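You operate a simulated robot arm through the tools that you are given. There is no shell and no other tool.

You run a simulated robot arm. Do the job below in one go: nothing can be reset, and whatever is moved stays where it is left.

JOB
Plug in the hose and blow the fluff off the brown roller.
Fine: leave the black pipe knob at 2 bar; plug in before the red pipe lever opens; its two neighbours keep most of their fluff; wand back on its rests, lever shut.

Only the result counts: the job must be done as asked and must still hold three seconds after the hand-in. Knocking over, shifting, dropping, spilling or breaking anything else fails it.

ROBOT AND FRAMES
A 7-joint arm with a three-finger gripper, fixed in place. Base frame: the origin is on the floor under the middle of its stand, x ahead of it, y to its left, z up. Lengths are in m, angles in rad, forces in N, time in s.
It reaches about 1.342 m from its shoulder. Its first joint turns from -2.897 to 2.897 rad. Payload 2.69 kg.
The tool frame sits at the grasp point between the pads (the TCP): z along the fingers, y along the line on which they close. The tips reach 0.03 m beyond it. The gripper opens to 0.128 m; its body begins 0.117 m behind the TCP.
Orientation is that of the tool frame in the base frame, as a unit quaternion [w, x, y, z]. With the fingers straight down and closing along the base's y, the tool's x points along the base's -x, its y along +y and its z along -z.

CONTROLS
- The arm moves only by the tool arm_command. Its argument "motion" is a list of rows, each an object of numbers (a shift or turn left out is 0, a gripper value left out holds the last): "rx", "ry", "rz": the turn, a rotation vector about the base's x, y, z in rad; "dx", "dy", "dz": the shift along the base's x, y, z in m; "grip": the opening in per cent of the stroke, from 0 (shut) to 100 (fully open). In form: [{"rx": .., "ry": .., "rz": .., "dx": .., "dy": .., "dz": .., "grip": ..}, ...]. A call has 1 to 20 rows; each row shifts and turns the commanded pose from where the row before left it. Rows are played at 5 a second. More than 0.05 m and 0.15 rad between two rows, or a gripper value outside its range, and nothing of the call is played. A pose out of reach is approached as far as the arm can. The call stops where the force on the tool passes 40 N (or 10 N more than at its start, if that is more) or the arm is blocked; 0.2 s more then pass. The fingers move at their own pace (about 0.127 m/s each) and stop on an object; they squeeze with about 31 N. The grip force told is the motor's: it shows also when the fingers shut on nothing. Time passes only in rows, and 0.2 s behind the last, so rows that do not move let the fingers close. It gives the time, the measured TCP pose, the force on the tool (base axes), the opening and the grip force at its end, in the units of the frame above (readings bear some noise), with the torque about the TCP (base axes, N m) and any sound that the robot's microphone picked up.
- Cameras (640 x 400 px; columns grow to the right, rows downward): "scene" is fixed at [0.2264, 0.5021, 1.6553]; the picture's right is [-0.57, -0.82, 0.00], its down [-0.32, 0.22, -0.92] and it looks along [0.75, -0.53, -0.39] (base axes); focal length 310 px, centre (320, 200). "wrist" rides on the gripper at [0.058, 0.054, -0.131] in the tool frame; the picture's right is [-0.68, 0.74, 0.00], its down [-0.62, -0.57, -0.55] and it looks along [-0.40, -0.37, 0.84] (tool axes); focal length 234 px, centre (320, 200). There is no depth. A picture from a camera that has moved, and an enlarged one, comes with that camera's place and axes in the base frame and with its lens. The place of the scene camera against the robot may be out by one fixed shift of up to 0.012 m in any direction.
- capture(camera): a new picture of that camera. The clock stands still meanwhile.
- lift_body(by): moves the trunk up (or, below 0, down) by that many m; the arm rides with it, the base frame stays. It gives what a move gives, with no picture.
- inspect(camera, box): a new picture of the part [left, top, right, bottom] of that camera's present view, enlarged. The clock stands still meanwhile.
- hand_in(): hands the job in; it is judged then, once.

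Nothing tells you positions but the pictures and the camera data. Unless the task says otherwise, let go and move clear before handing in.

The tools are called as a command line: name --argument value ..., lists and objects as JSON in quotes. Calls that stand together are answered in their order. arm_command: Moves the arm, as the interface text tells. Its arguments: {"type":"object","properties":{"motion":{"type":"array","items":{"type":"object","properties":{"rx":{"type":"number"},"ry":{"type":"number"},"rz":{"type":"number"},"dx":{"type":"number"},"dy":{"type":"number"},"dz":{"type":"number"},"grip":{"type":"number"}}}}},"required":["motion"]} The other tools are called the same way: lift_body (by) moves the trunk up or down; capture (camera) takes a picture; inspect (camera, box) takes an enlarged picture of a part of a camera's view; hand_in () hands the job in.

At the start:

```text
clock: 0.0
ee_pos: [0.5941, 0.2037, 1.5582]
tool_rot: [0.0, 0.001, 1.0, 0.0]
contact_force: [-0.6, -0.6, -0.4]
torque: [0.01, -0.02, 0.02]
grip_width: 0.128
grasp_force: 0.0
trunk travel left (down, up): [-0.2, 0.15]
```

scene: 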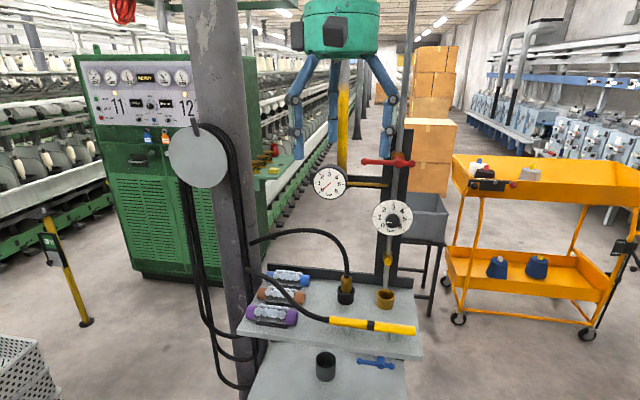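
wrist: 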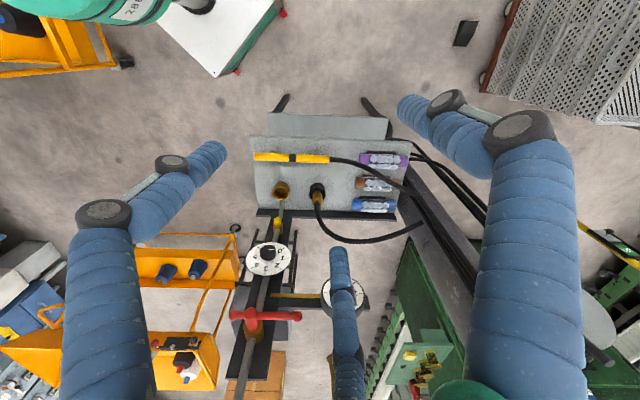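

I see a panel with a pipe carrying a red lever and a black knob with a dial, a shelf with three fluffy rollers (blue, brown, purple), a yellow wand, a hose plug in a black holder and a brass socket. I'll take enlarged pictures before moving.

inspect --camera "scene" --box '[230, 250, 430, 390]'

inspect --camera "scene" --box '[300, 130, 440, 320]'

inspect --camera "wrist" --box '[220, 90, 440, 230]'

inspect --camera "wrist" --box '[200, 180, 400, 340]'

```text
2.86 times, centred on (330, 320) of scene
camera zoom: at [0.2264, 0.5021, 1.6553], right [-0.57, -0.82, 0.0], down [-0.32, 0.22, -0.92], along [0.75, -0.53, -0.39], focal length 887 px, centre (291, -143)
```

zoom: 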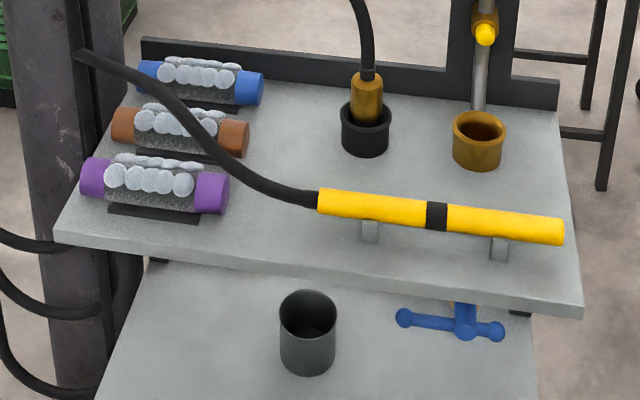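

```text
2.11 times, centred on (370, 225) of scene
camera zoom: at [0.2264, 0.5021, 1.6553], right [-0.57, -0.82, 0.0], down [-0.32, 0.22, -0.92], along [0.75, -0.53, -0.39], focal length 654 px, centre (215, 147)
```

zoom: 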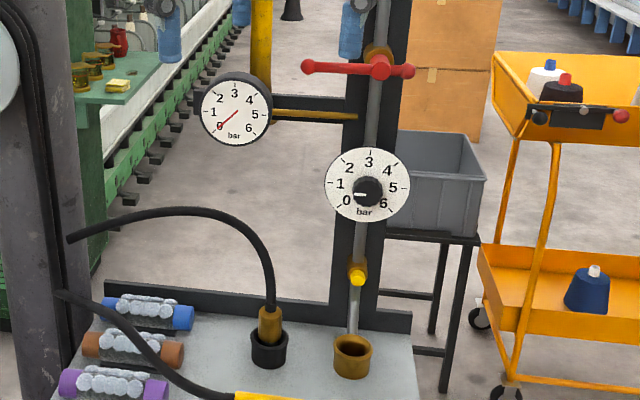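

```text
2.86 times, centred on (330, 160) of wrist
camera zoom: at [0.5356, 0.258, 1.6887], right [0.68, 0.74, 0.0], down [0.62, -0.57, 0.55], along [0.4, -0.37, -0.84], focal length 669 px, centre (291, 314)
```

zoom: 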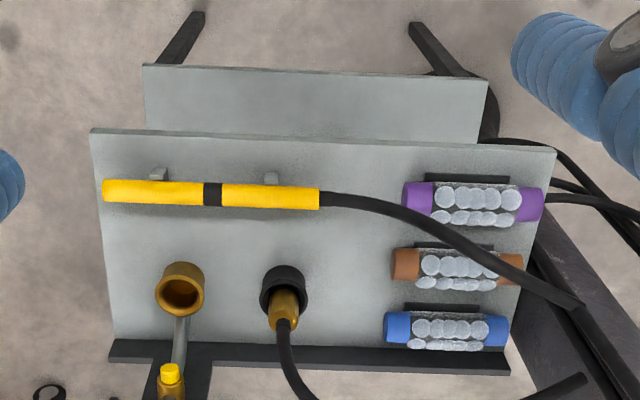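

```text
2.50 times, centred on (300, 260) of wrist
camera zoom: at [0.5356, 0.258, 1.6887], right [0.68, 0.74, 0.0], down [0.62, -0.57, 0.55], along [0.4, -0.37, -0.84], focal length 585 px, centre (370, 50)
```

zoom: 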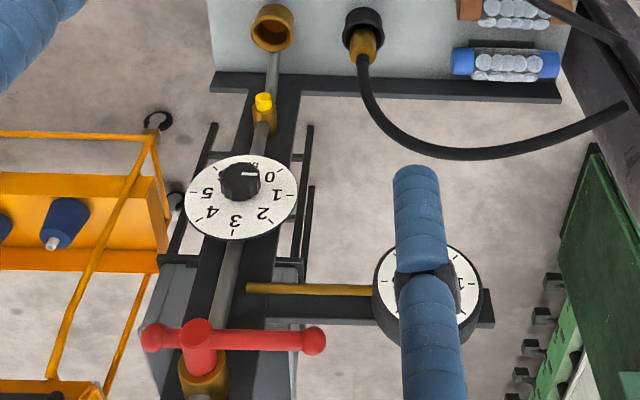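

The station stands at 45°: its front edge runs from about (0.56, -0.06) to (0.92, 0.30), and its top is near z 0.95. The knob looks to be set below 1 bar. I'll look closer at the knob, lever, plug and rollers.

inspect --camera "scene" --box '[365, 190, 425, 240]'

inspect --camera "scene" --box '[350, 130, 430, 190]'

inspect --camera "scene" --box '[240, 260, 310, 330]'

inspect --camera "scene" --box '[320, 240, 430, 345]'

inspect --camera "wrist" --box '[220, 220, 320, 400]'

inspect --camera "wrist" --box '[340, 130, 640, 360]'

```text
8.00 times, centred on (395, 215) of scene
camera zoom: at [0.2264, 0.5021, 1.6553], right [-0.57, -0.82, 0.0], down [-0.32, 0.22, -0.92], along [0.75, -0.53, -0.39], focal length 2483 px, centre (-280, 80)
```

zoom: 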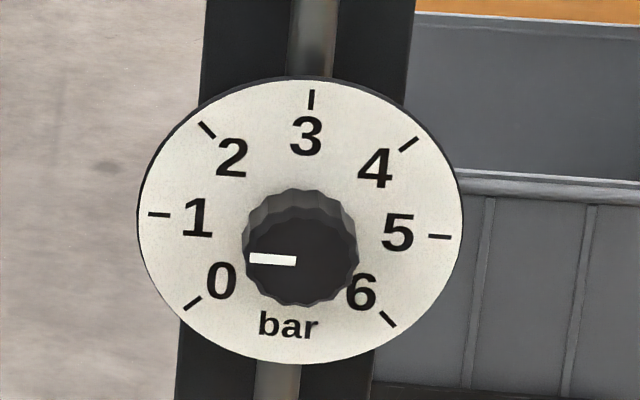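

```text
6.67 times, centred on (390, 160) of scene
camera zoom: at [0.2264, 0.5021, 1.6553], right [-0.57, -0.82, 0.0], down [-0.32, 0.22, -0.92], along [0.75, -0.53, -0.39], focal length 2070 px, centre (-147, 467)
```

zoom: 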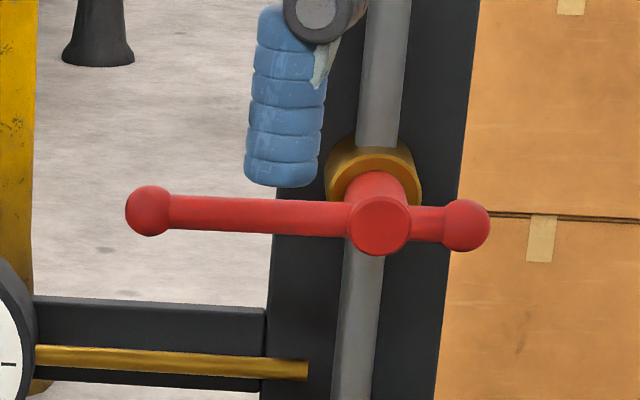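

```text
5.71 times, centred on (275, 295) of scene
camera zoom: at [0.2264, 0.5021, 1.6553], right [-0.57, -0.82, 0.0], down [-0.32, 0.22, -0.92], along [0.75, -0.53, -0.39], focal length 1774 px, centre (577, -343)
```

zoom: 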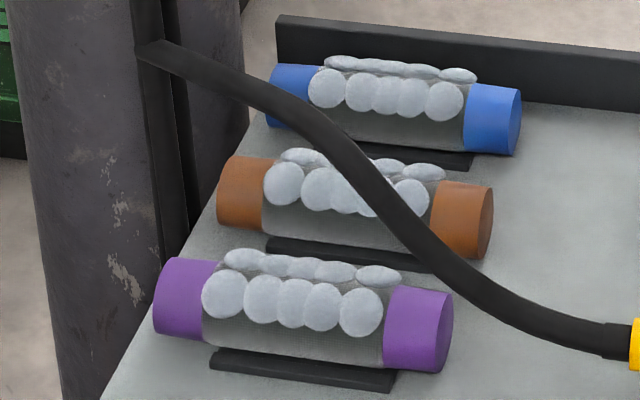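

```text
3.81 times, centred on (375, 292) of scene
camera zoom: at [0.2264, 0.5021, 1.6553], right [-0.57, -0.82, 0.0], down [-0.32, 0.22, -0.92], along [0.75, -0.53, -0.39], focal length 1183 px, centre (110, -152)
```

zoom: 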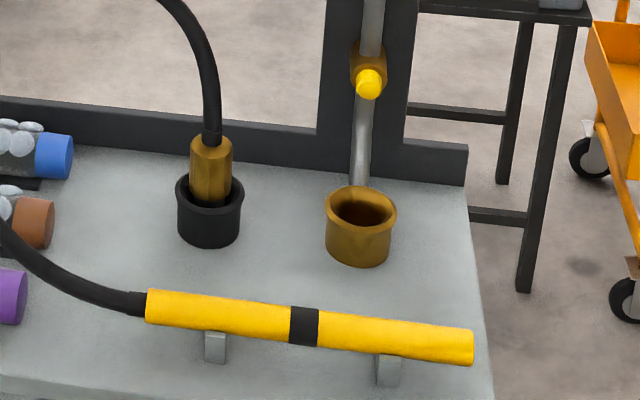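

```text
2.22 times, centred on (270, 310) of wrist
camera zoom: at [0.5356, 0.258, 1.6887], right [0.68, 0.74, 0.0], down [0.62, -0.57, 0.55], along [0.4, -0.37, -0.84], focal length 520 px, centre (431, -44)
```

zoom: 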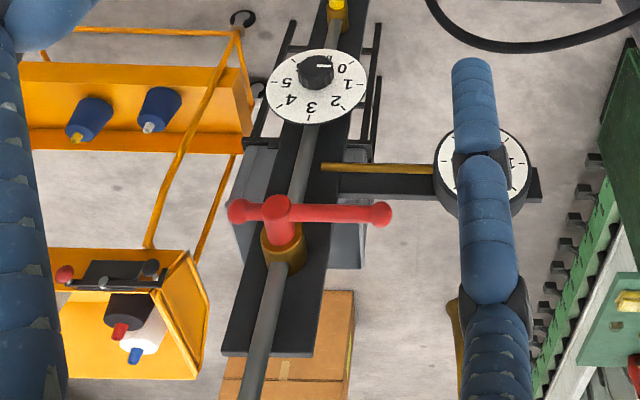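

```text
1.74 times, centred on (490, 245) of wrist
camera zoom: at [0.5356, 0.258, 1.6887], right [0.68, 0.74, 0.0], down [0.62, -0.57, 0.55], along [0.4, -0.37, -0.84], focal length 407 px, centre (24, 122)
```

zoom: 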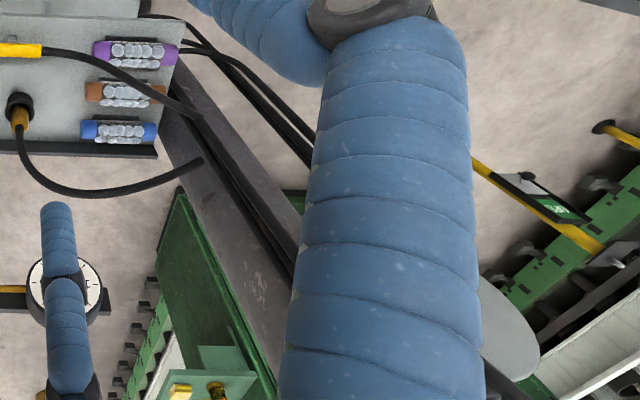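

The knob points at 1 bar, so it needs +45° to reach 2. Before moving, I'll close the gripper in free air to see how the three fingers come together.

arm_command --motion '[{"grip": 30}, {"grip": 30}, {"grip": 30}]'

capture --camera "wrist"

capture --camera "scene"

```text
clock: 0.8
ee_pos: [0.5945, 0.2053, 1.558]
tool_rot: [0.0, 0.0, 1.0, 0.0]
contact_force: [0.3, -0.2, -0.7]
torque: [0.02, 0.01, -0.02]
grip_width: 0.0387
grasp_force: 0.1
trunk travel left (down, up): [-0.2, 0.15]
```

```text
taken
camera wrist: at [0.5356, 0.258, 1.6887], right [0.68, 0.74, 0.0], down [0.62, -0.57, 0.55], along [0.4, -0.37, -0.84], focal length 234 px, centre (320, 200)
```

wrist: 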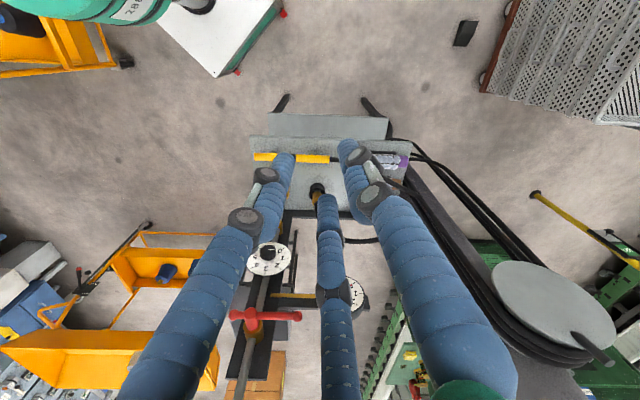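

```text
taken
```

scene: 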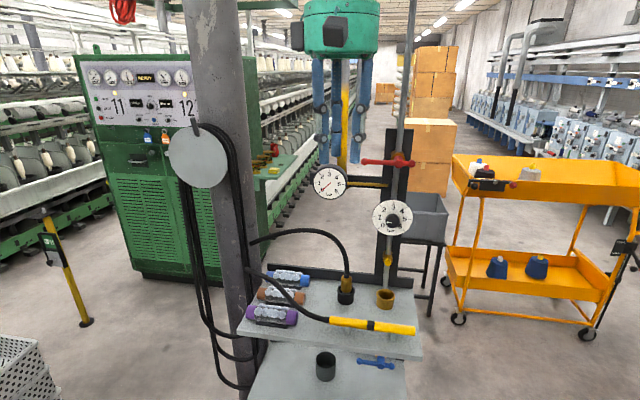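

The fingers close radially at 120°, with the thumb on tool +y. I'll do the knob first: it is near U 0.44, N 0.66, z 1.23, where U runs along the shelf and N goes into the panel. I'm swinging the tool to horizontal, facing the panel, at a stand-off.

arm_command --motion '[{"rx": -0.101, "ry": -0.101, "dx": 0.0062, "dy": -0.0224, "dz": -0.0297, "grip": 60}, {"rx": -0.101, "ry": -0.101, "dx": 0.0062, "dy": -0.0224, "dz": -0.0297}, {"rx": -0.101, "ry": -0.101, "dx": 0.0062, "dy": -0.0224, "dz": -0.0297}, {"rx": -0.101, "ry": -0.101, "dx": 0.0062, "dy": -0.0224, "dz": -0.0297}, {"rx": -0.101, "ry": -0.101, "dx": 0.0062, "dy": -0.0224, "dz": -0.0297}, {"rx": -0.101, "ry": -0.101, "dx": 0.0062, "dy": -0.0224, "dz": -0.0297}, {"rx": -0.101, "ry": -0.101, "dx": 0.0062, "dy": -0.0224, "dz": -0.0297}, {"rx": -0.101, "ry": -0.101, "dx": 0.0062, "dy": -0.0224, "dz": -0.0297}, {"rx": -0.101, "ry": -0.101, "dx": 0.0062, "dy": -0.0224, "dz": -0.0297}, {"rx": -0.101, "ry": -0.101, "dx": 0.0062, "dy": -0.0224, "dz": -0.0297}, {"rx": -0.101, "ry": -0.101, "dx": 0.0062, "dy": -0.0224, "dz": -0.0297}, {}, {}]'

capture --camera "wrist"

capture --camera "scene"

```text
clock: 3.6
ee_pos: [0.6634, -0.0445, 1.2327]
tool_rot: [0.501, 0.0, 0.706, -0.5]
contact_force: [0.5, 1.3, 0.2]
torque: [0.03, 0.0, 0.01]
grip_width: 0.0768
grasp_force: 0.0
trunk travel left (down, up): [-0.2, 0.15]
```

```text
taken
camera wrist: at [0.5684, 0.0461, 1.1524], right [0.71, 0.71, -0.04], down [-0.36, 0.41, 0.83], along [0.61, -0.57, 0.55], focal length 234 px, centre (320, 200)
```

wrist: 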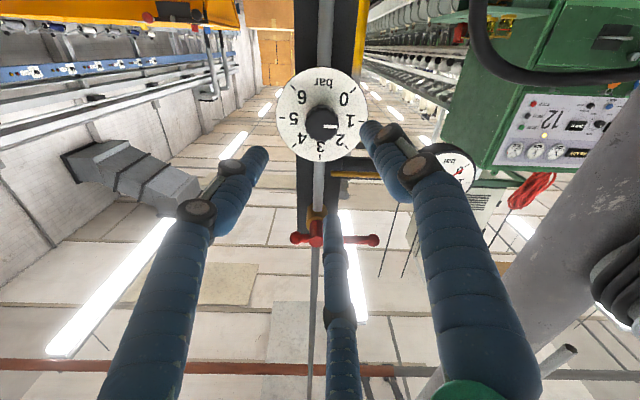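

```text
taken
```

scene: 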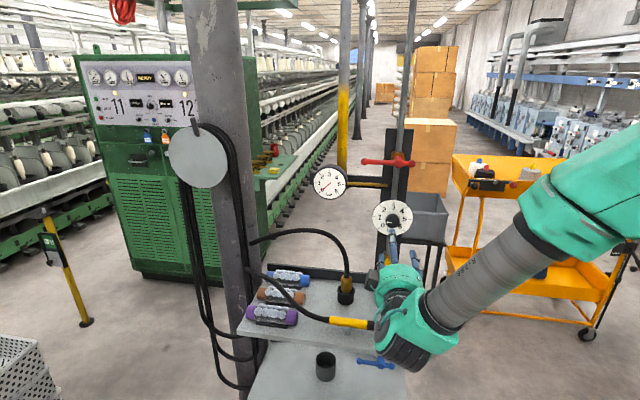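

The tool is now horizontal, facing the panel, and the knob is in view. I'll enlarge it to refine its place and read the pointer.

inspect --camera "wrist" --box '[270, 60, 380, 170]'

inspect --camera "wrist" --box '[270, 180, 400, 270]'

inspect --camera "scene" --box '[360, 190, 430, 270]'

```text
3.64 times, centred on (325, 115) of wrist
camera zoom: at [0.5684, 0.0461, 1.1524], right [0.71, 0.71, -0.04], down [-0.36, 0.41, 0.83], along [0.61, -0.57, 0.55], focal length 852 px, centre (302, 509)
```

zoom: 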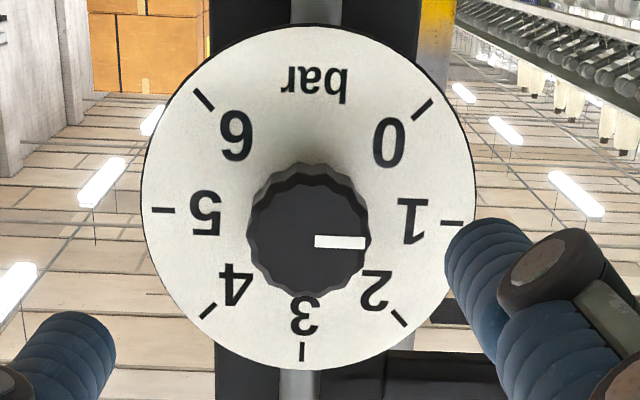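

```text
4.44 times, centred on (335, 225) of wrist
camera zoom: at [0.5684, 0.0461, 1.1524], right [0.71, 0.71, -0.04], down [-0.36, 0.41, 0.83], along [0.61, -0.57, 0.55], focal length 1041 px, centre (253, 89)
```

zoom: 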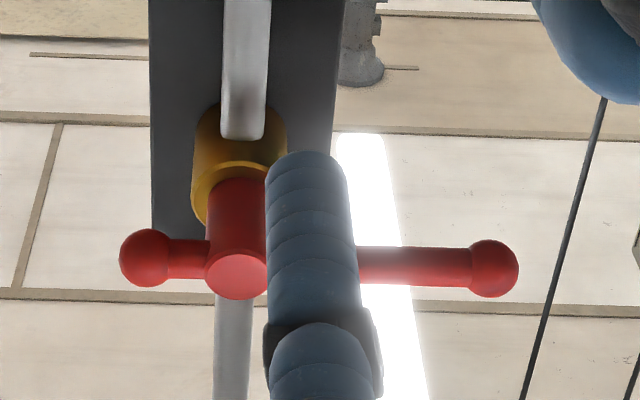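

```text
5.00 times, centred on (395, 230) of scene
camera zoom: at [0.2264, 0.5021, 1.6553], right [-0.57, -0.82, 0.0], down [-0.32, 0.22, -0.92], along [0.75, -0.53, -0.39], focal length 1552 px, centre (-55, 50)
```

zoom: 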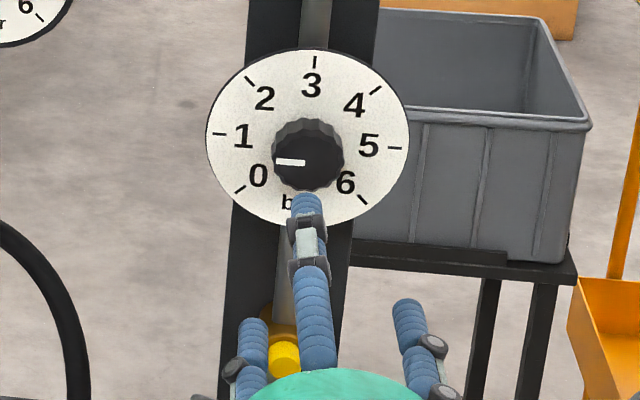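

The pointer is exactly at 1. The refined knob axis is U 0.4405, z 1.234, with its face at N 0.658. I'm moving in and closing on it.

arm_command --motion '[{"dx": 0.0285, "dy": -0.0245, "dz": 0.002}, {"dx": 0.0265, "dy": -0.0265}, {"dx": 0.0265, "dy": -0.0265}, {"dx": 0.0255, "dy": -0.0255}, {}, {}]'

inspect --camera "wrist" --box '[240, 60, 400, 220]'

inspect --camera "scene" --box '[360, 180, 440, 270]'

```text
clock: 5.0
ee_pos: [0.7712, -0.1475, 1.2318]
tool_rot: [0.5, 0.0, 0.706, -0.501]
contact_force: [-0.2, -0.4, 1.0]
torque: [0.01, -0.01, 0.04]
grip_width: 0.0771
grasp_force: 0.0
trunk travel left (down, up): [-0.2, 0.15]
```

```text
2.50 times, centred on (320, 140) of wrist
camera zoom: at [0.6758, -0.0568, 1.1518], right [0.71, 0.71, -0.04], down [-0.36, 0.41, 0.83], along [0.61, -0.57, 0.55], focal length 585 px, centre (320, 350)
```

zoom: 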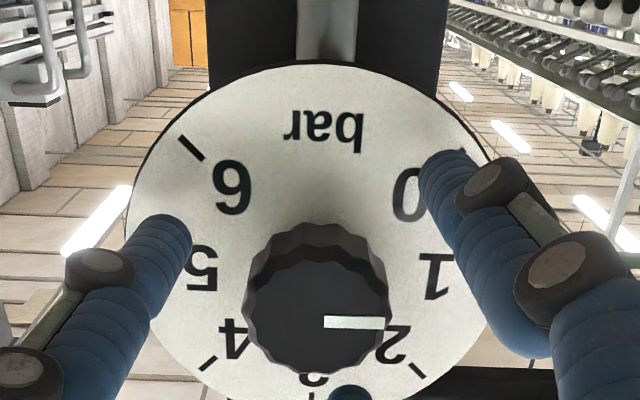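

```text
4.44 times, centred on (400, 225) of scene
camera zoom: at [0.2264, 0.5021, 1.6553], right [-0.57, -0.82, 0.0], down [-0.32, 0.22, -0.92], along [0.75, -0.53, -0.39], focal length 1380 px, centre (-36, 89)
```

zoom: 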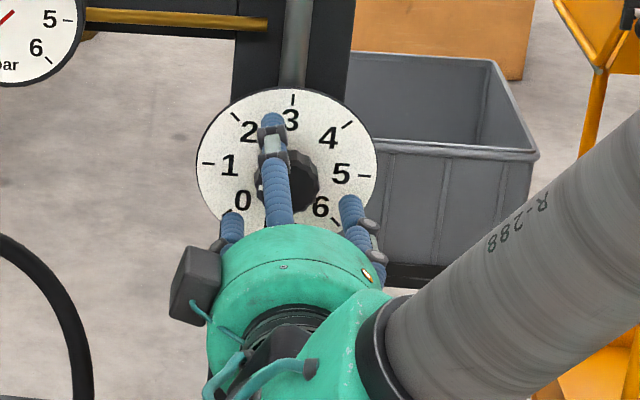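

The TCP is on the knob axis to within about 1.5 mm. Closing on the knob.

arm_command --motion '[{"dz": 0.001, "grip": 20}, {"grip": 20}, {"grip": 20}, {"grip": 20}]'

inspect --camera "wrist" --box '[240, 60, 400, 220]'

```text
clock: 6.0
ee_pos: [0.7698, -0.1466, 1.234]
tool_rot: [0.501, 0.0, 0.707, -0.5]
contact_force: [-2.1, -10.1, 12.3]
torque: [-0.29, -0.28, -0.26]
grip_width: 0.0416
grasp_force: 11.7
trunk travel left (down, up): [-0.2, 0.15]
```

```text
2.50 times, centred on (320, 140) of wrist
camera zoom: at [0.6755, -0.0567, 1.1548], right [0.71, 0.71, -0.04], down [-0.37, 0.41, 0.83], along [0.61, -0.57, 0.55], focal length 585 px, centre (320, 350)
```

zoom: 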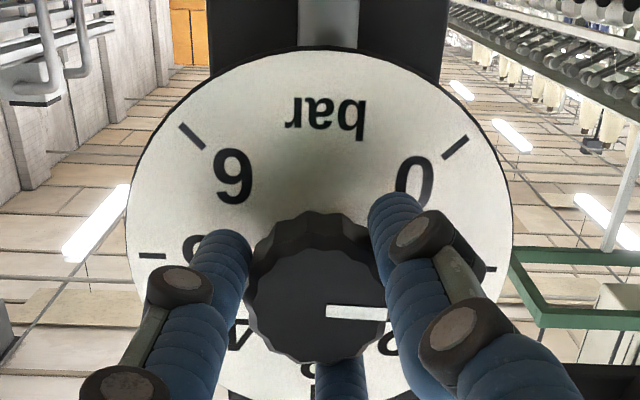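

The fingers are on the knob (width 0.0416). I'm squeezing fully and turning clockwise as seen from the front, in small steps, by 45°.

arm_command --motion '[{"dx": -0.0007, "dy": -0.0007, "dz": 0.0015, "grip": 5}, {"grip": 5}, {"rx": 0.0926, "ry": -0.0926}, {"rx": 0.0926, "ry": -0.0926}, {"rx": 0.0926, "ry": -0.0926}]'

inspect --camera "wrist" --box '[240, 60, 400, 220]'

inspect --camera "scene" --box '[360, 180, 440, 270]'

```text
clock: 7.2
ee_pos: [0.7692, -0.1465, 1.2351]
tool_rot: [0.589, 0.138, 0.694, -0.391]
contact_force: [13.1, -9.9, 5.8]
torque: [0.03, 0.01, 0.5]
grip_width: 0.041
grasp_force: 44.9
trunk travel left (down, up): [-0.2, 0.15]
```

```text
2.50 times, centred on (320, 140) of wrist
camera zoom: at [0.6965, -0.0347, 1.1604], right [0.66, 0.66, 0.35], down [-0.59, 0.18, 0.78], along [0.46, -0.73, 0.51], focal length 585 px, centre (320, 350)
```

zoom: 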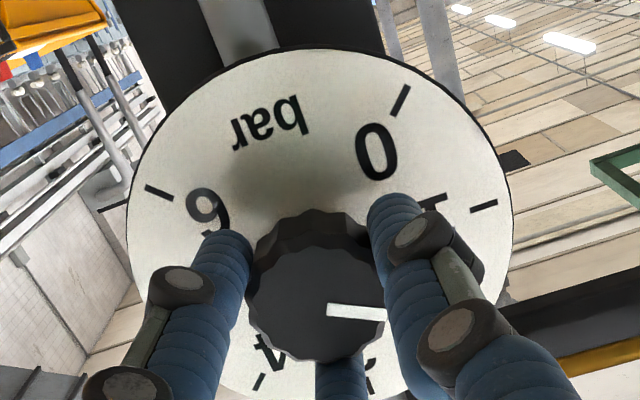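

```text
4.44 times, centred on (400, 225) of scene
camera zoom: at [0.2264, 0.5021, 1.6553], right [-0.57, -0.82, 0.0], down [-0.32, 0.22, -0.92], along [0.75, -0.53, -0.39], focal length 1380 px, centre (-36, 89)
```

zoom: 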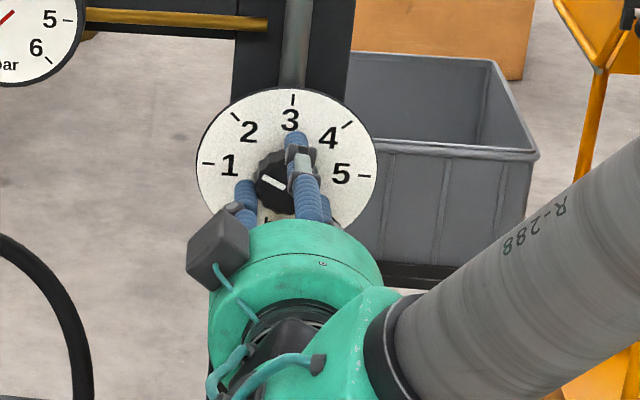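

The knob is turning with the hand and is about half way. Turning the other 22.5°.

arm_command --motion '[{"rx": 0.0926, "ry": -0.0926}, {"rx": 0.0926, "ry": -0.0926}, {"rx": 0.0926, "ry": -0.0926}, {}]'

inspect --camera "wrist" --box '[240, 60, 400, 220]'

inspect --camera "scene" --box '[370, 190, 430, 240]'

```text
clock: 8.2
ee_pos: [0.7695, -0.1476, 1.2345]
tool_rot: [0.653, 0.272, 0.653, -0.271]
contact_force: [17.1, -13.3, 2.1]
torque: [-0.18, -0.19, 0.0]
grip_width: 0.0408
grasp_force: 44.9
trunk travel left (down, up): [-0.2, 0.15]
```

```text
2.50 times, centred on (320, 140) of wrist
camera zoom: at [0.7152, -0.016, 1.1766], right [0.52, 0.52, 0.68], down [-0.79, -0.01, 0.61], along [0.33, -0.85, 0.4], focal length 585 px, centre (320, 350)
```

zoom: 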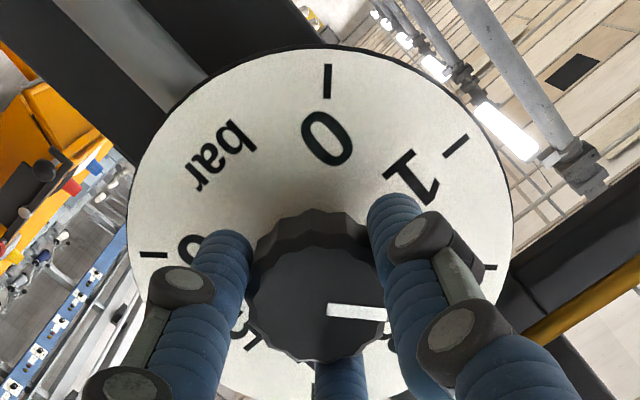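

```text
8.00 times, centred on (400, 215) of scene
camera zoom: at [0.2264, 0.5021, 1.6553], right [-0.57, -0.82, 0.0], down [-0.32, 0.22, -0.92], along [0.75, -0.53, -0.39], focal length 2483 px, centre (-320, 80)
```

zoom: 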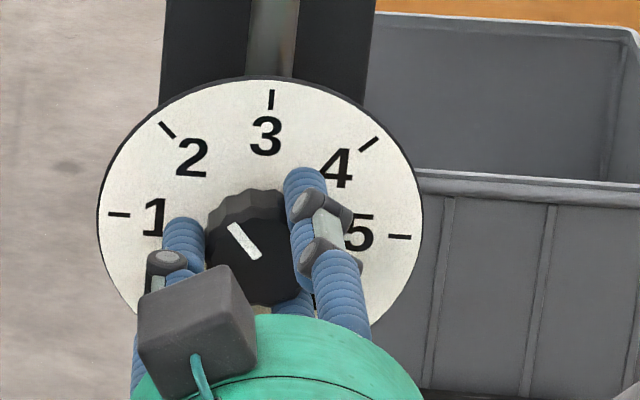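

Both views suggest the pointer is at 2, perhaps a touch past. I'll enlarge more before letting go.

inspect --camera "wrist" --box '[290, 120, 370, 200]'

inspect --camera "scene" --box '[380, 200, 412, 224]'

```text
5.00 times, centred on (330, 160) of wrist
camera zoom: at [0.7152, -0.016, 1.1766], right [0.52, 0.52, 0.68], down [-0.79, -0.01, 0.61], along [0.33, -0.85, 0.4], focal length 1171 px, centre (270, 400)
```

zoom: 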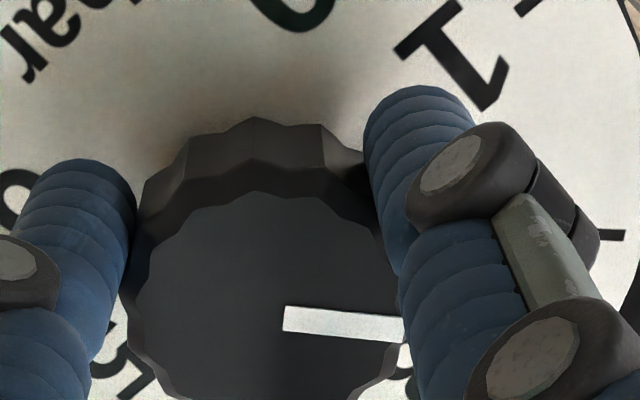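

```text
16.00 times, centred on (396, 212) of scene
camera zoom: at [0.2264, 0.5021, 1.6553], right [-0.57, -0.82, 0.0], down [-0.32, 0.22, -0.92], along [0.75, -0.53, -0.39], focal length 4967 px, centre (-896, 8)
```

zoom: 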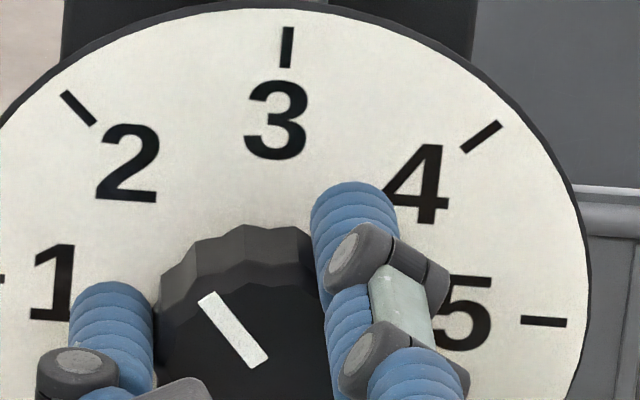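

The pointer reads about 4° past the 2 mark. I'm turning back slightly, letting go and backing out to read it clearly.

arm_command --motion '[{"rx": -0.025, "ry": 0.025}, {"rx": -0.025, "ry": 0.025}, {}, {}]'

inspect --camera "wrist" --box '[290, 120, 370, 200]'

inspect --camera "scene" --box '[380, 200, 412, 224]'

```text
clock: 9.2
ee_pos: [0.7689, -0.146, 1.235]
tool_rot: [0.643, 0.248, 0.662, -0.294]
contact_force: [15.6, -9.3, 1.7]
torque: [-0.08, -0.07, 0.15]
grip_width: 0.0412
grasp_force: 44.8
trunk travel left (down, up): [-0.2, 0.15]
```

```text
5.00 times, centred on (330, 160) of wrist
camera zoom: at [0.712, -0.0191, 1.1728], right [0.55, 0.55, 0.62], down [-0.76, 0.02, 0.65], along [0.35, -0.83, 0.43], focal length 1171 px, centre (270, 400)
```

zoom: 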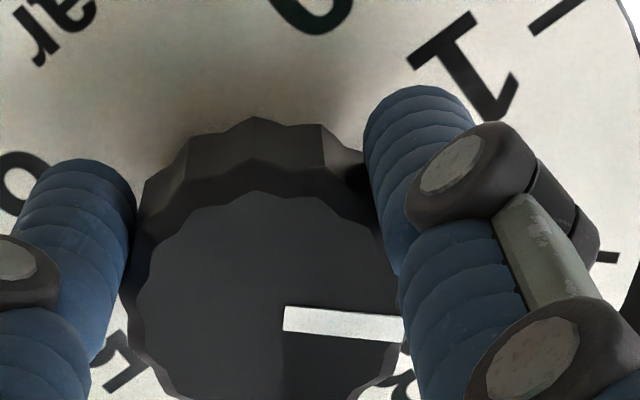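

```text
16.00 times, centred on (396, 212) of scene
camera zoom: at [0.2264, 0.5021, 1.6553], right [-0.57, -0.82, 0.0], down [-0.32, 0.22, -0.92], along [0.75, -0.53, -0.39], focal length 4967 px, centre (-896, 8)
```

zoom: 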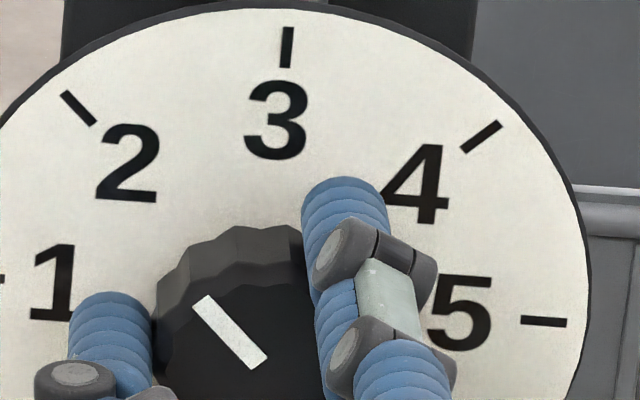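

The pointer now sits on 2 to within about a degree. Opening and backing straight out, then a check.

arm_command --motion '[{"grip": 60}, {"grip": 60}, {"grip": 60}, {"dx": -0.0265, "dy": 0.0265}, {"dx": -0.0265, "dy": 0.0265}, {"dx": -0.0265, "dy": 0.0265}, {"dx": -0.0265, "dy": 0.0265}, {"rx": 0.05, "ry": -0.05}, {}]'

inspect --camera "scene" --box '[365, 190, 425, 240]'

inspect --camera "wrist" --box '[250, 50, 410, 180]'

capture --camera "scene"

```text
clock: 11.2
ee_pos: [0.6614, -0.0401, 1.2352]
tool_rot: [0.654, 0.271, 0.653, -0.27]
contact_force: [0.0, -0.4, 0.5]
torque: [-0.01, 0.01, 0.01]
grip_width: 0.0767
grasp_force: 0.0
trunk travel left (down, up): [-0.2, 0.15]
```

```text
8.00 times, centred on (395, 215) of scene
camera zoom: at [0.2264, 0.5021, 1.6553], right [-0.57, -0.82, 0.0], down [-0.32, 0.22, -0.92], along [0.75, -0.53, -0.39], focal length 2483 px, centre (-280, 80)
```

zoom: 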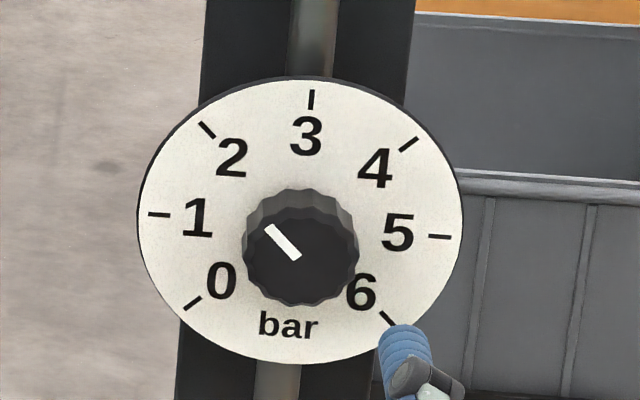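

```text
3.08 times, centred on (330, 115) of wrist
camera zoom: at [0.6083, 0.0909, 1.1771], right [0.52, 0.52, 0.68], down [-0.79, -0.01, 0.61], along [0.33, -0.85, 0.4], focal length 720 px, centre (289, 462)
```

zoom: 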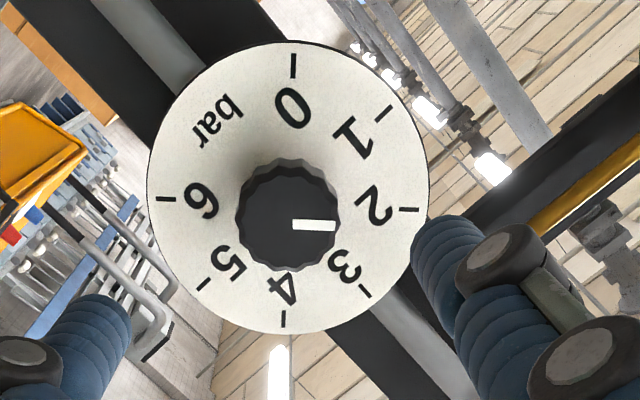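

```text
taken
```

scene: 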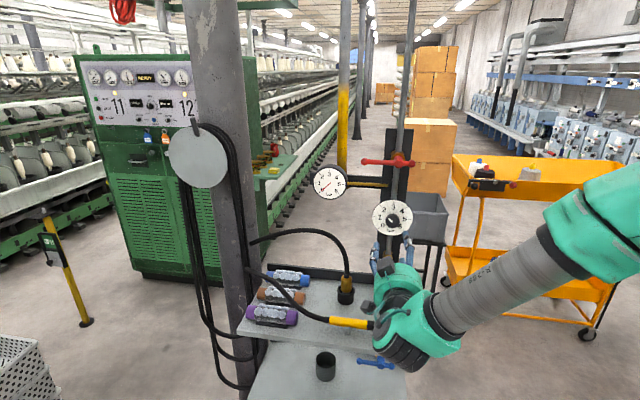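

The knob now reads 2.0 in both views and stays there. Next is the plug: I'm tilting the hand to 40° from vertical and moving to a stand-off in front of and above the plug in its black holder.

arm_command --motion '[{"rx": 0.1028, "ry": 0.1028, "dx": 0.0195, "dy": 0.0114, "dz": -0.0142, "grip": 60}, {"rx": 0.1028, "ry": 0.1028, "dx": 0.0195, "dy": 0.0114, "dz": -0.0142}, {"rx": 0.1028, "ry": 0.1028, "dx": 0.0195, "dy": 0.0114, "dz": -0.0142}, {"rx": 0.1028, "ry": 0.1028, "dx": 0.0195, "dy": 0.0114, "dz": -0.0142}, {"rx": 0.1028, "ry": 0.1028, "dx": 0.0195, "dy": 0.0114, "dz": -0.0142}, {"rx": 0.1028, "ry": 0.1028, "dx": 0.0195, "dy": 0.0114, "dz": -0.0142}, {}, {}]'

capture --camera "wrist"

capture --camera "scene"

```text
clock: 13.0
ee_pos: [0.7802, 0.0285, 1.1509]
tool_rot: [0.317, 0.36, 0.867, -0.132]
contact_force: [-0.1, -0.2, -0.1]
torque: [0.0, -0.04, 0.0]
grip_width: 0.0768
grasp_force: 0.0
trunk travel left (down, up): [-0.2, 0.15]
```

```text
taken
camera wrist: at [0.7275, 0.1575, 1.2129], right [0.89, 0.15, 0.44], down [-0.32, -0.48, 0.82], along [0.34, -0.86, -0.38], focal length 234 px, centre (320, 200)
```

wrist: 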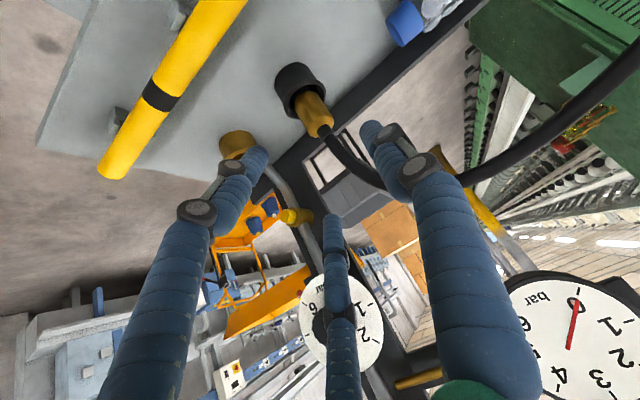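

```text
taken
```

scene: 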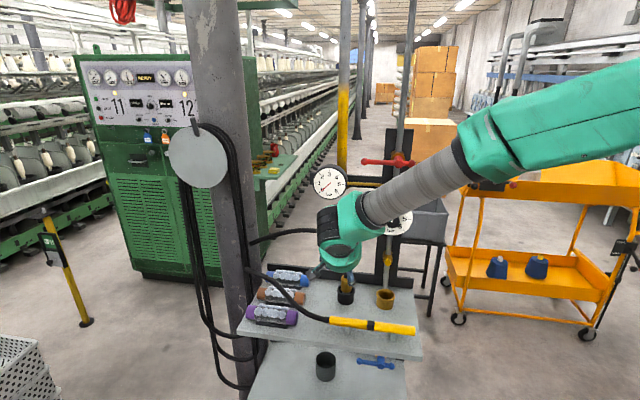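

The hand is placed, and the holder, plug and brass socket are all in the wrist view. I'll enlarge to pin down the plug and socket.

inspect --camera "wrist" --box '[200, 50, 380, 170]'

inspect --camera "scene" --box '[310, 240, 420, 320]'

```text
3.33 times, centred on (290, 110) of wrist
camera zoom: at [0.7275, 0.1575, 1.2129], right [0.89, 0.15, 0.44], down [-0.32, -0.48, 0.82], along [0.34, -0.86, -0.38], focal length 781 px, centre (420, 500)
```

zoom: 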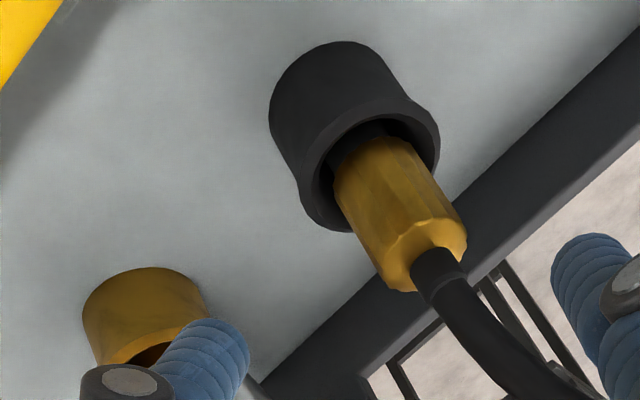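

```text
5.00 times, centred on (365, 280) of scene
camera zoom: at [0.2264, 0.5021, 1.6553], right [-0.57, -0.82, 0.0], down [-0.32, 0.22, -0.92], along [0.75, -0.53, -0.39], focal length 1552 px, centre (95, -200)
```

zoom: 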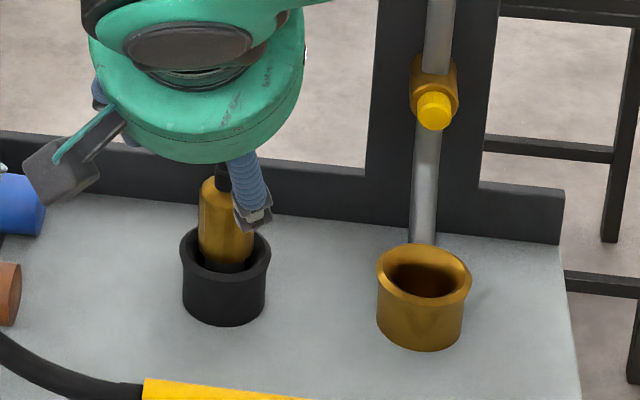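

The plug axis is at about U 0.574, N 0.627, with the rim near z 0.988 and the brass top near 1.04. For a better grip I'm rolling the hand so the thumb faces the front and reducing the tilt to 25°.

arm_command --motion '[{"rx": -0.0649, "ry": 0.0649, "rz": 0.1094, "grip": 50}, {"rx": -0.0649, "ry": 0.0649, "rz": 0.1094}, {"rx": -0.0649, "ry": 0.0649, "rz": 0.1094}, {"rx": -0.0649, "ry": 0.0649, "rz": 0.1094}, {"rx": -0.0649, "ry": 0.0649, "rz": 0.1094}, {"rx": -0.0649, "ry": 0.0649, "rz": 0.1094}, {"rx": -0.0649, "ry": 0.0649, "rz": 0.1094}, {"rx": -0.0649, "ry": 0.0649, "rz": 0.1094}, {"rx": -0.0649, "ry": 0.0649, "rz": 0.1094}, {"rx": -0.0649, "ry": 0.0649, "rz": 0.1094}, {"rx": -0.0649, "ry": 0.0649, "rz": 0.1094}, {"rx": 0.0926, "ry": 0.0926, "dx": 0.01, "dy": -0.009}, {"rx": 0.0926, "ry": 0.0926, "dx": 0.01, "dy": -0.009}, {}]'

capture --camera "wrist"

inspect --camera "scene" --box '[300, 200, 430, 320]'

```text
clock: 16.0
ee_pos: [0.7998, 0.0104, 1.1493]
tool_rot: [0.084, -0.373, 0.902, -0.199]
contact_force: [1.2, -0.2, -0.6]
torque: [0.04, 0.02, 0.02]
grip_width: 0.064
grasp_force: 0.1
trunk travel left (down, up): [-0.2, 0.15]
```

```text
taken
camera wrist: at [0.6852, 0.0413, 1.2456], right [0.01, 0.95, -0.31], down [0.63, 0.24, 0.74], along [0.77, -0.2, -0.6], focal length 234 px, centre (320, 200)
```

wrist: 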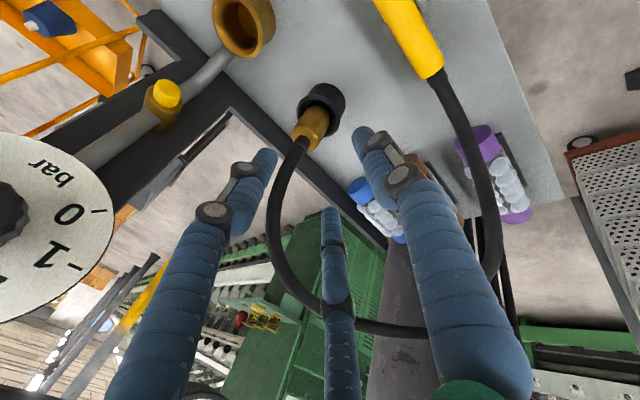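

```text
3.33 times, centred on (365, 260) of scene
camera zoom: at [0.2264, 0.5021, 1.6553], right [-0.57, -0.82, 0.0], down [-0.32, 0.22, -0.92], along [0.75, -0.53, -0.39], focal length 1035 px, centre (170, 0)
```

zoom: 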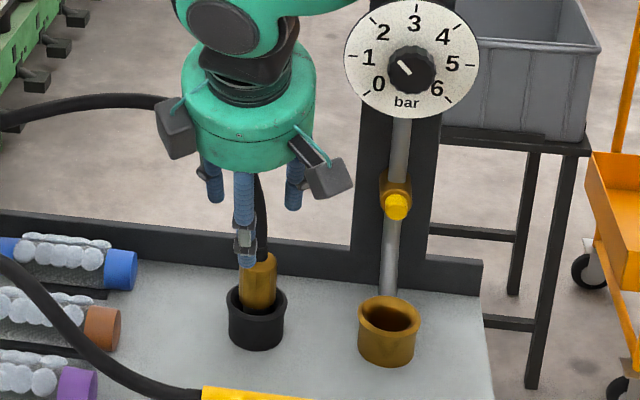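

The grip pose looks right. One more enlargement will confirm the plug's axis in this view.

inspect --camera "wrist" --box '[190, 0, 380, 180]'

```text
2.22 times, centred on (285, 90) of wrist
camera zoom: at [0.6852, 0.0413, 1.2456], right [0.01, 0.95, -0.31], down [0.63, 0.24, 0.74], along [0.77, -0.2, -0.6], focal length 520 px, centre (398, 444)
```

zoom: 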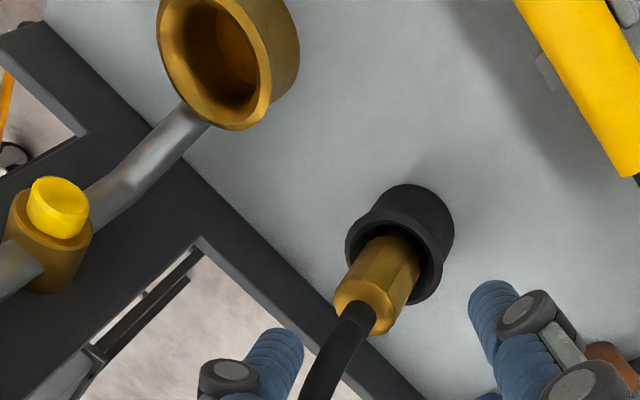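

The wrist-only fixes put the plug axis at about U 0.570, N 0.638, with the rim a bit lower, near 0.976. I'm moving to 5 cm short of the grip pose and looking again.

arm_command --motion '[{"dx": 0.0131, "dy": -0.014, "dz": -0.0249}, {"dx": 0.0131, "dy": -0.014, "dz": -0.0249}, {"dx": 0.0131, "dy": -0.014, "dz": -0.0249}, {}, {}]'

capture --camera "wrist"

inspect --camera "scene" --box '[300, 200, 430, 320]'

inspect --camera "wrist" --box '[220, 40, 400, 220]'

```text
clock: 17.2
ee_pos: [0.8397, -0.0332, 1.0754]
tool_rot: [0.083, -0.374, 0.902, -0.199]
contact_force: [0.1, 0.4, 0.2]
torque: [-0.01, -0.01, 0.01]
grip_width: 0.0641
grasp_force: 0.0
trunk travel left (down, up): [-0.2, 0.15]
```

```text
taken
camera wrist: at [0.7247, -0.0009, 1.1714], right [0.01, 0.95, -0.31], down [0.63, 0.24, 0.74], along [0.77, -0.2, -0.6], focal length 234 px, centre (320, 200)
```

wrist: 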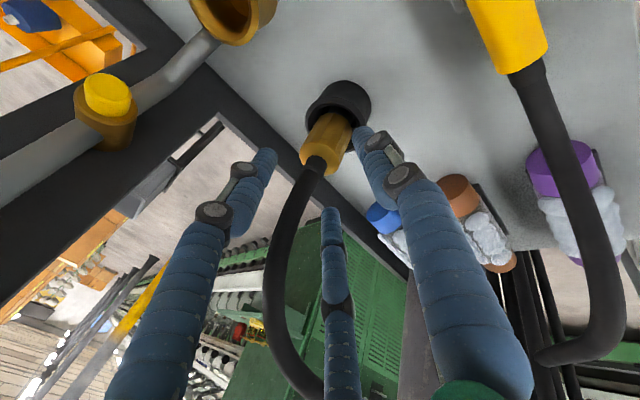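

```text
3.33 times, centred on (365, 260) of scene
camera zoom: at [0.2264, 0.5021, 1.6553], right [-0.57, -0.82, 0.0], down [-0.32, 0.22, -0.92], along [0.75, -0.53, -0.39], focal length 1035 px, centre (170, 0)
```

zoom: 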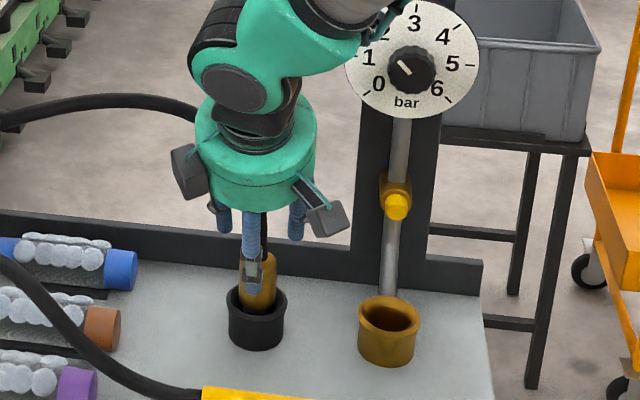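

```text
2.22 times, centred on (310, 130) of wrist
camera zoom: at [0.7247, -0.0009, 1.1714], right [0.01, 0.95, -0.31], down [0.63, 0.24, 0.74], along [0.77, -0.2, -0.6], focal length 520 px, centre (342, 356)
```

zoom: 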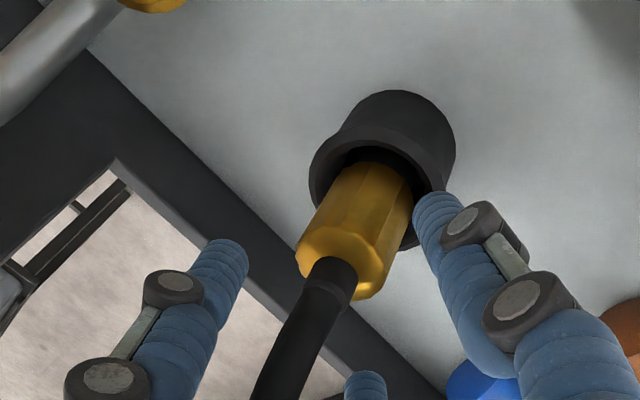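

Everything is lined up to within a few mm. I'm narrowing the fingers a little and moving in the last 4–5 cm.

arm_command --motion '[{"grip": 43}, {"dx": 0.0066, "dy": -0.008, "dz": -0.0207}, {"dx": 0.0066, "dy": -0.008, "dz": -0.0208}, {}, {}]'

inspect --camera "wrist" --box '[220, 60, 420, 240]'

inspect --camera "scene" --box '[310, 240, 400, 310]'

```text
clock: 18.4
ee_pos: [0.8512, -0.0482, 1.0355]
tool_rot: [0.084, -0.373, 0.902, -0.199]
contact_force: [0.5, -0.3, 0.4]
torque: [0.04, 0.0, -0.02]
grip_width: 0.0555
grasp_force: 0.2
trunk travel left (down, up): [-0.2, 0.15]
```

```text
2.22 times, centred on (320, 150) of wrist
camera zoom: at [0.7376, -0.016, 1.1305], right [0.01, 0.95, -0.31], down [0.63, 0.24, 0.74], along [0.77, -0.2, -0.6], focal length 520 px, centre (320, 311)
```

zoom: 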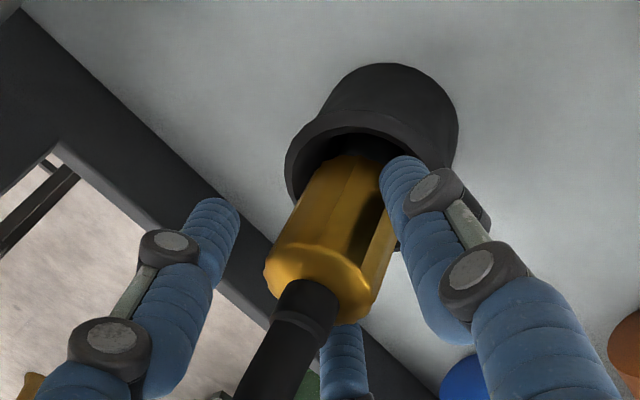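

```text
5.71 times, centred on (355, 275) of scene
camera zoom: at [0.2264, 0.5021, 1.6553], right [-0.57, -0.82, 0.0], down [-0.32, 0.22, -0.92], along [0.75, -0.53, -0.39], focal length 1774 px, centre (120, -229)
```

zoom: 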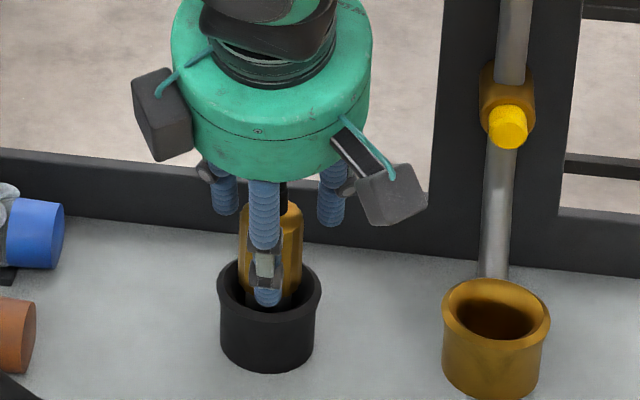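

The plug sits centred between the fingers with no contact force. Closing on it.

arm_command --motion '[{"grip": 20}, {"grip": 10}, {"grip": 5}, {"grip": 5}]'

inspect --camera "wrist" --box '[220, 60, 420, 240]'

inspect --camera "scene" --box '[310, 240, 400, 310]'

```text
clock: 19.4
ee_pos: [0.8516, -0.0482, 1.0343]
tool_rot: [0.084, -0.373, 0.902, -0.2]
contact_force: [-0.4, 0.4, -0.2]
torque: [-0.05, 0.02, -0.03]
grip_width: 0.0402
grasp_force: 30.9
trunk travel left (down, up): [-0.2, 0.15]
```

```text
2.22 times, centred on (320, 150) of wrist
camera zoom: at [0.7378, -0.0161, 1.1304], right [0.01, 0.95, -0.31], down [0.63, 0.24, 0.74], along [0.77, -0.2, -0.6], focal length 520 px, centre (320, 311)
```

zoom: 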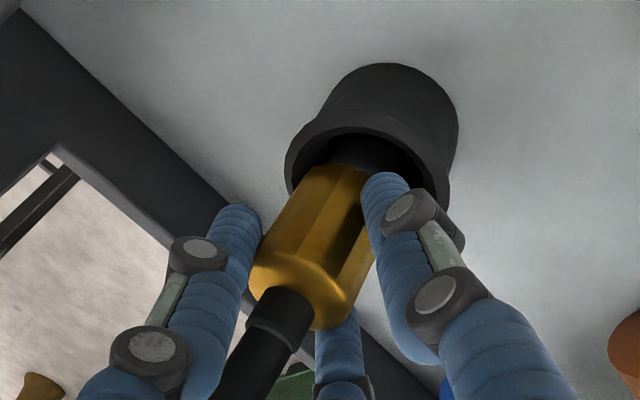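

```text
5.71 times, centred on (355, 275) of scene
camera zoom: at [0.2264, 0.5021, 1.6553], right [-0.57, -0.82, 0.0], down [-0.32, 0.22, -0.92], along [0.75, -0.53, -0.39], focal length 1774 px, centre (120, -229)
```

zoom: 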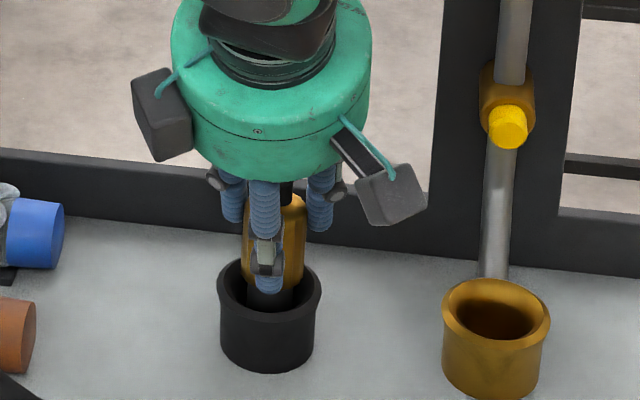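

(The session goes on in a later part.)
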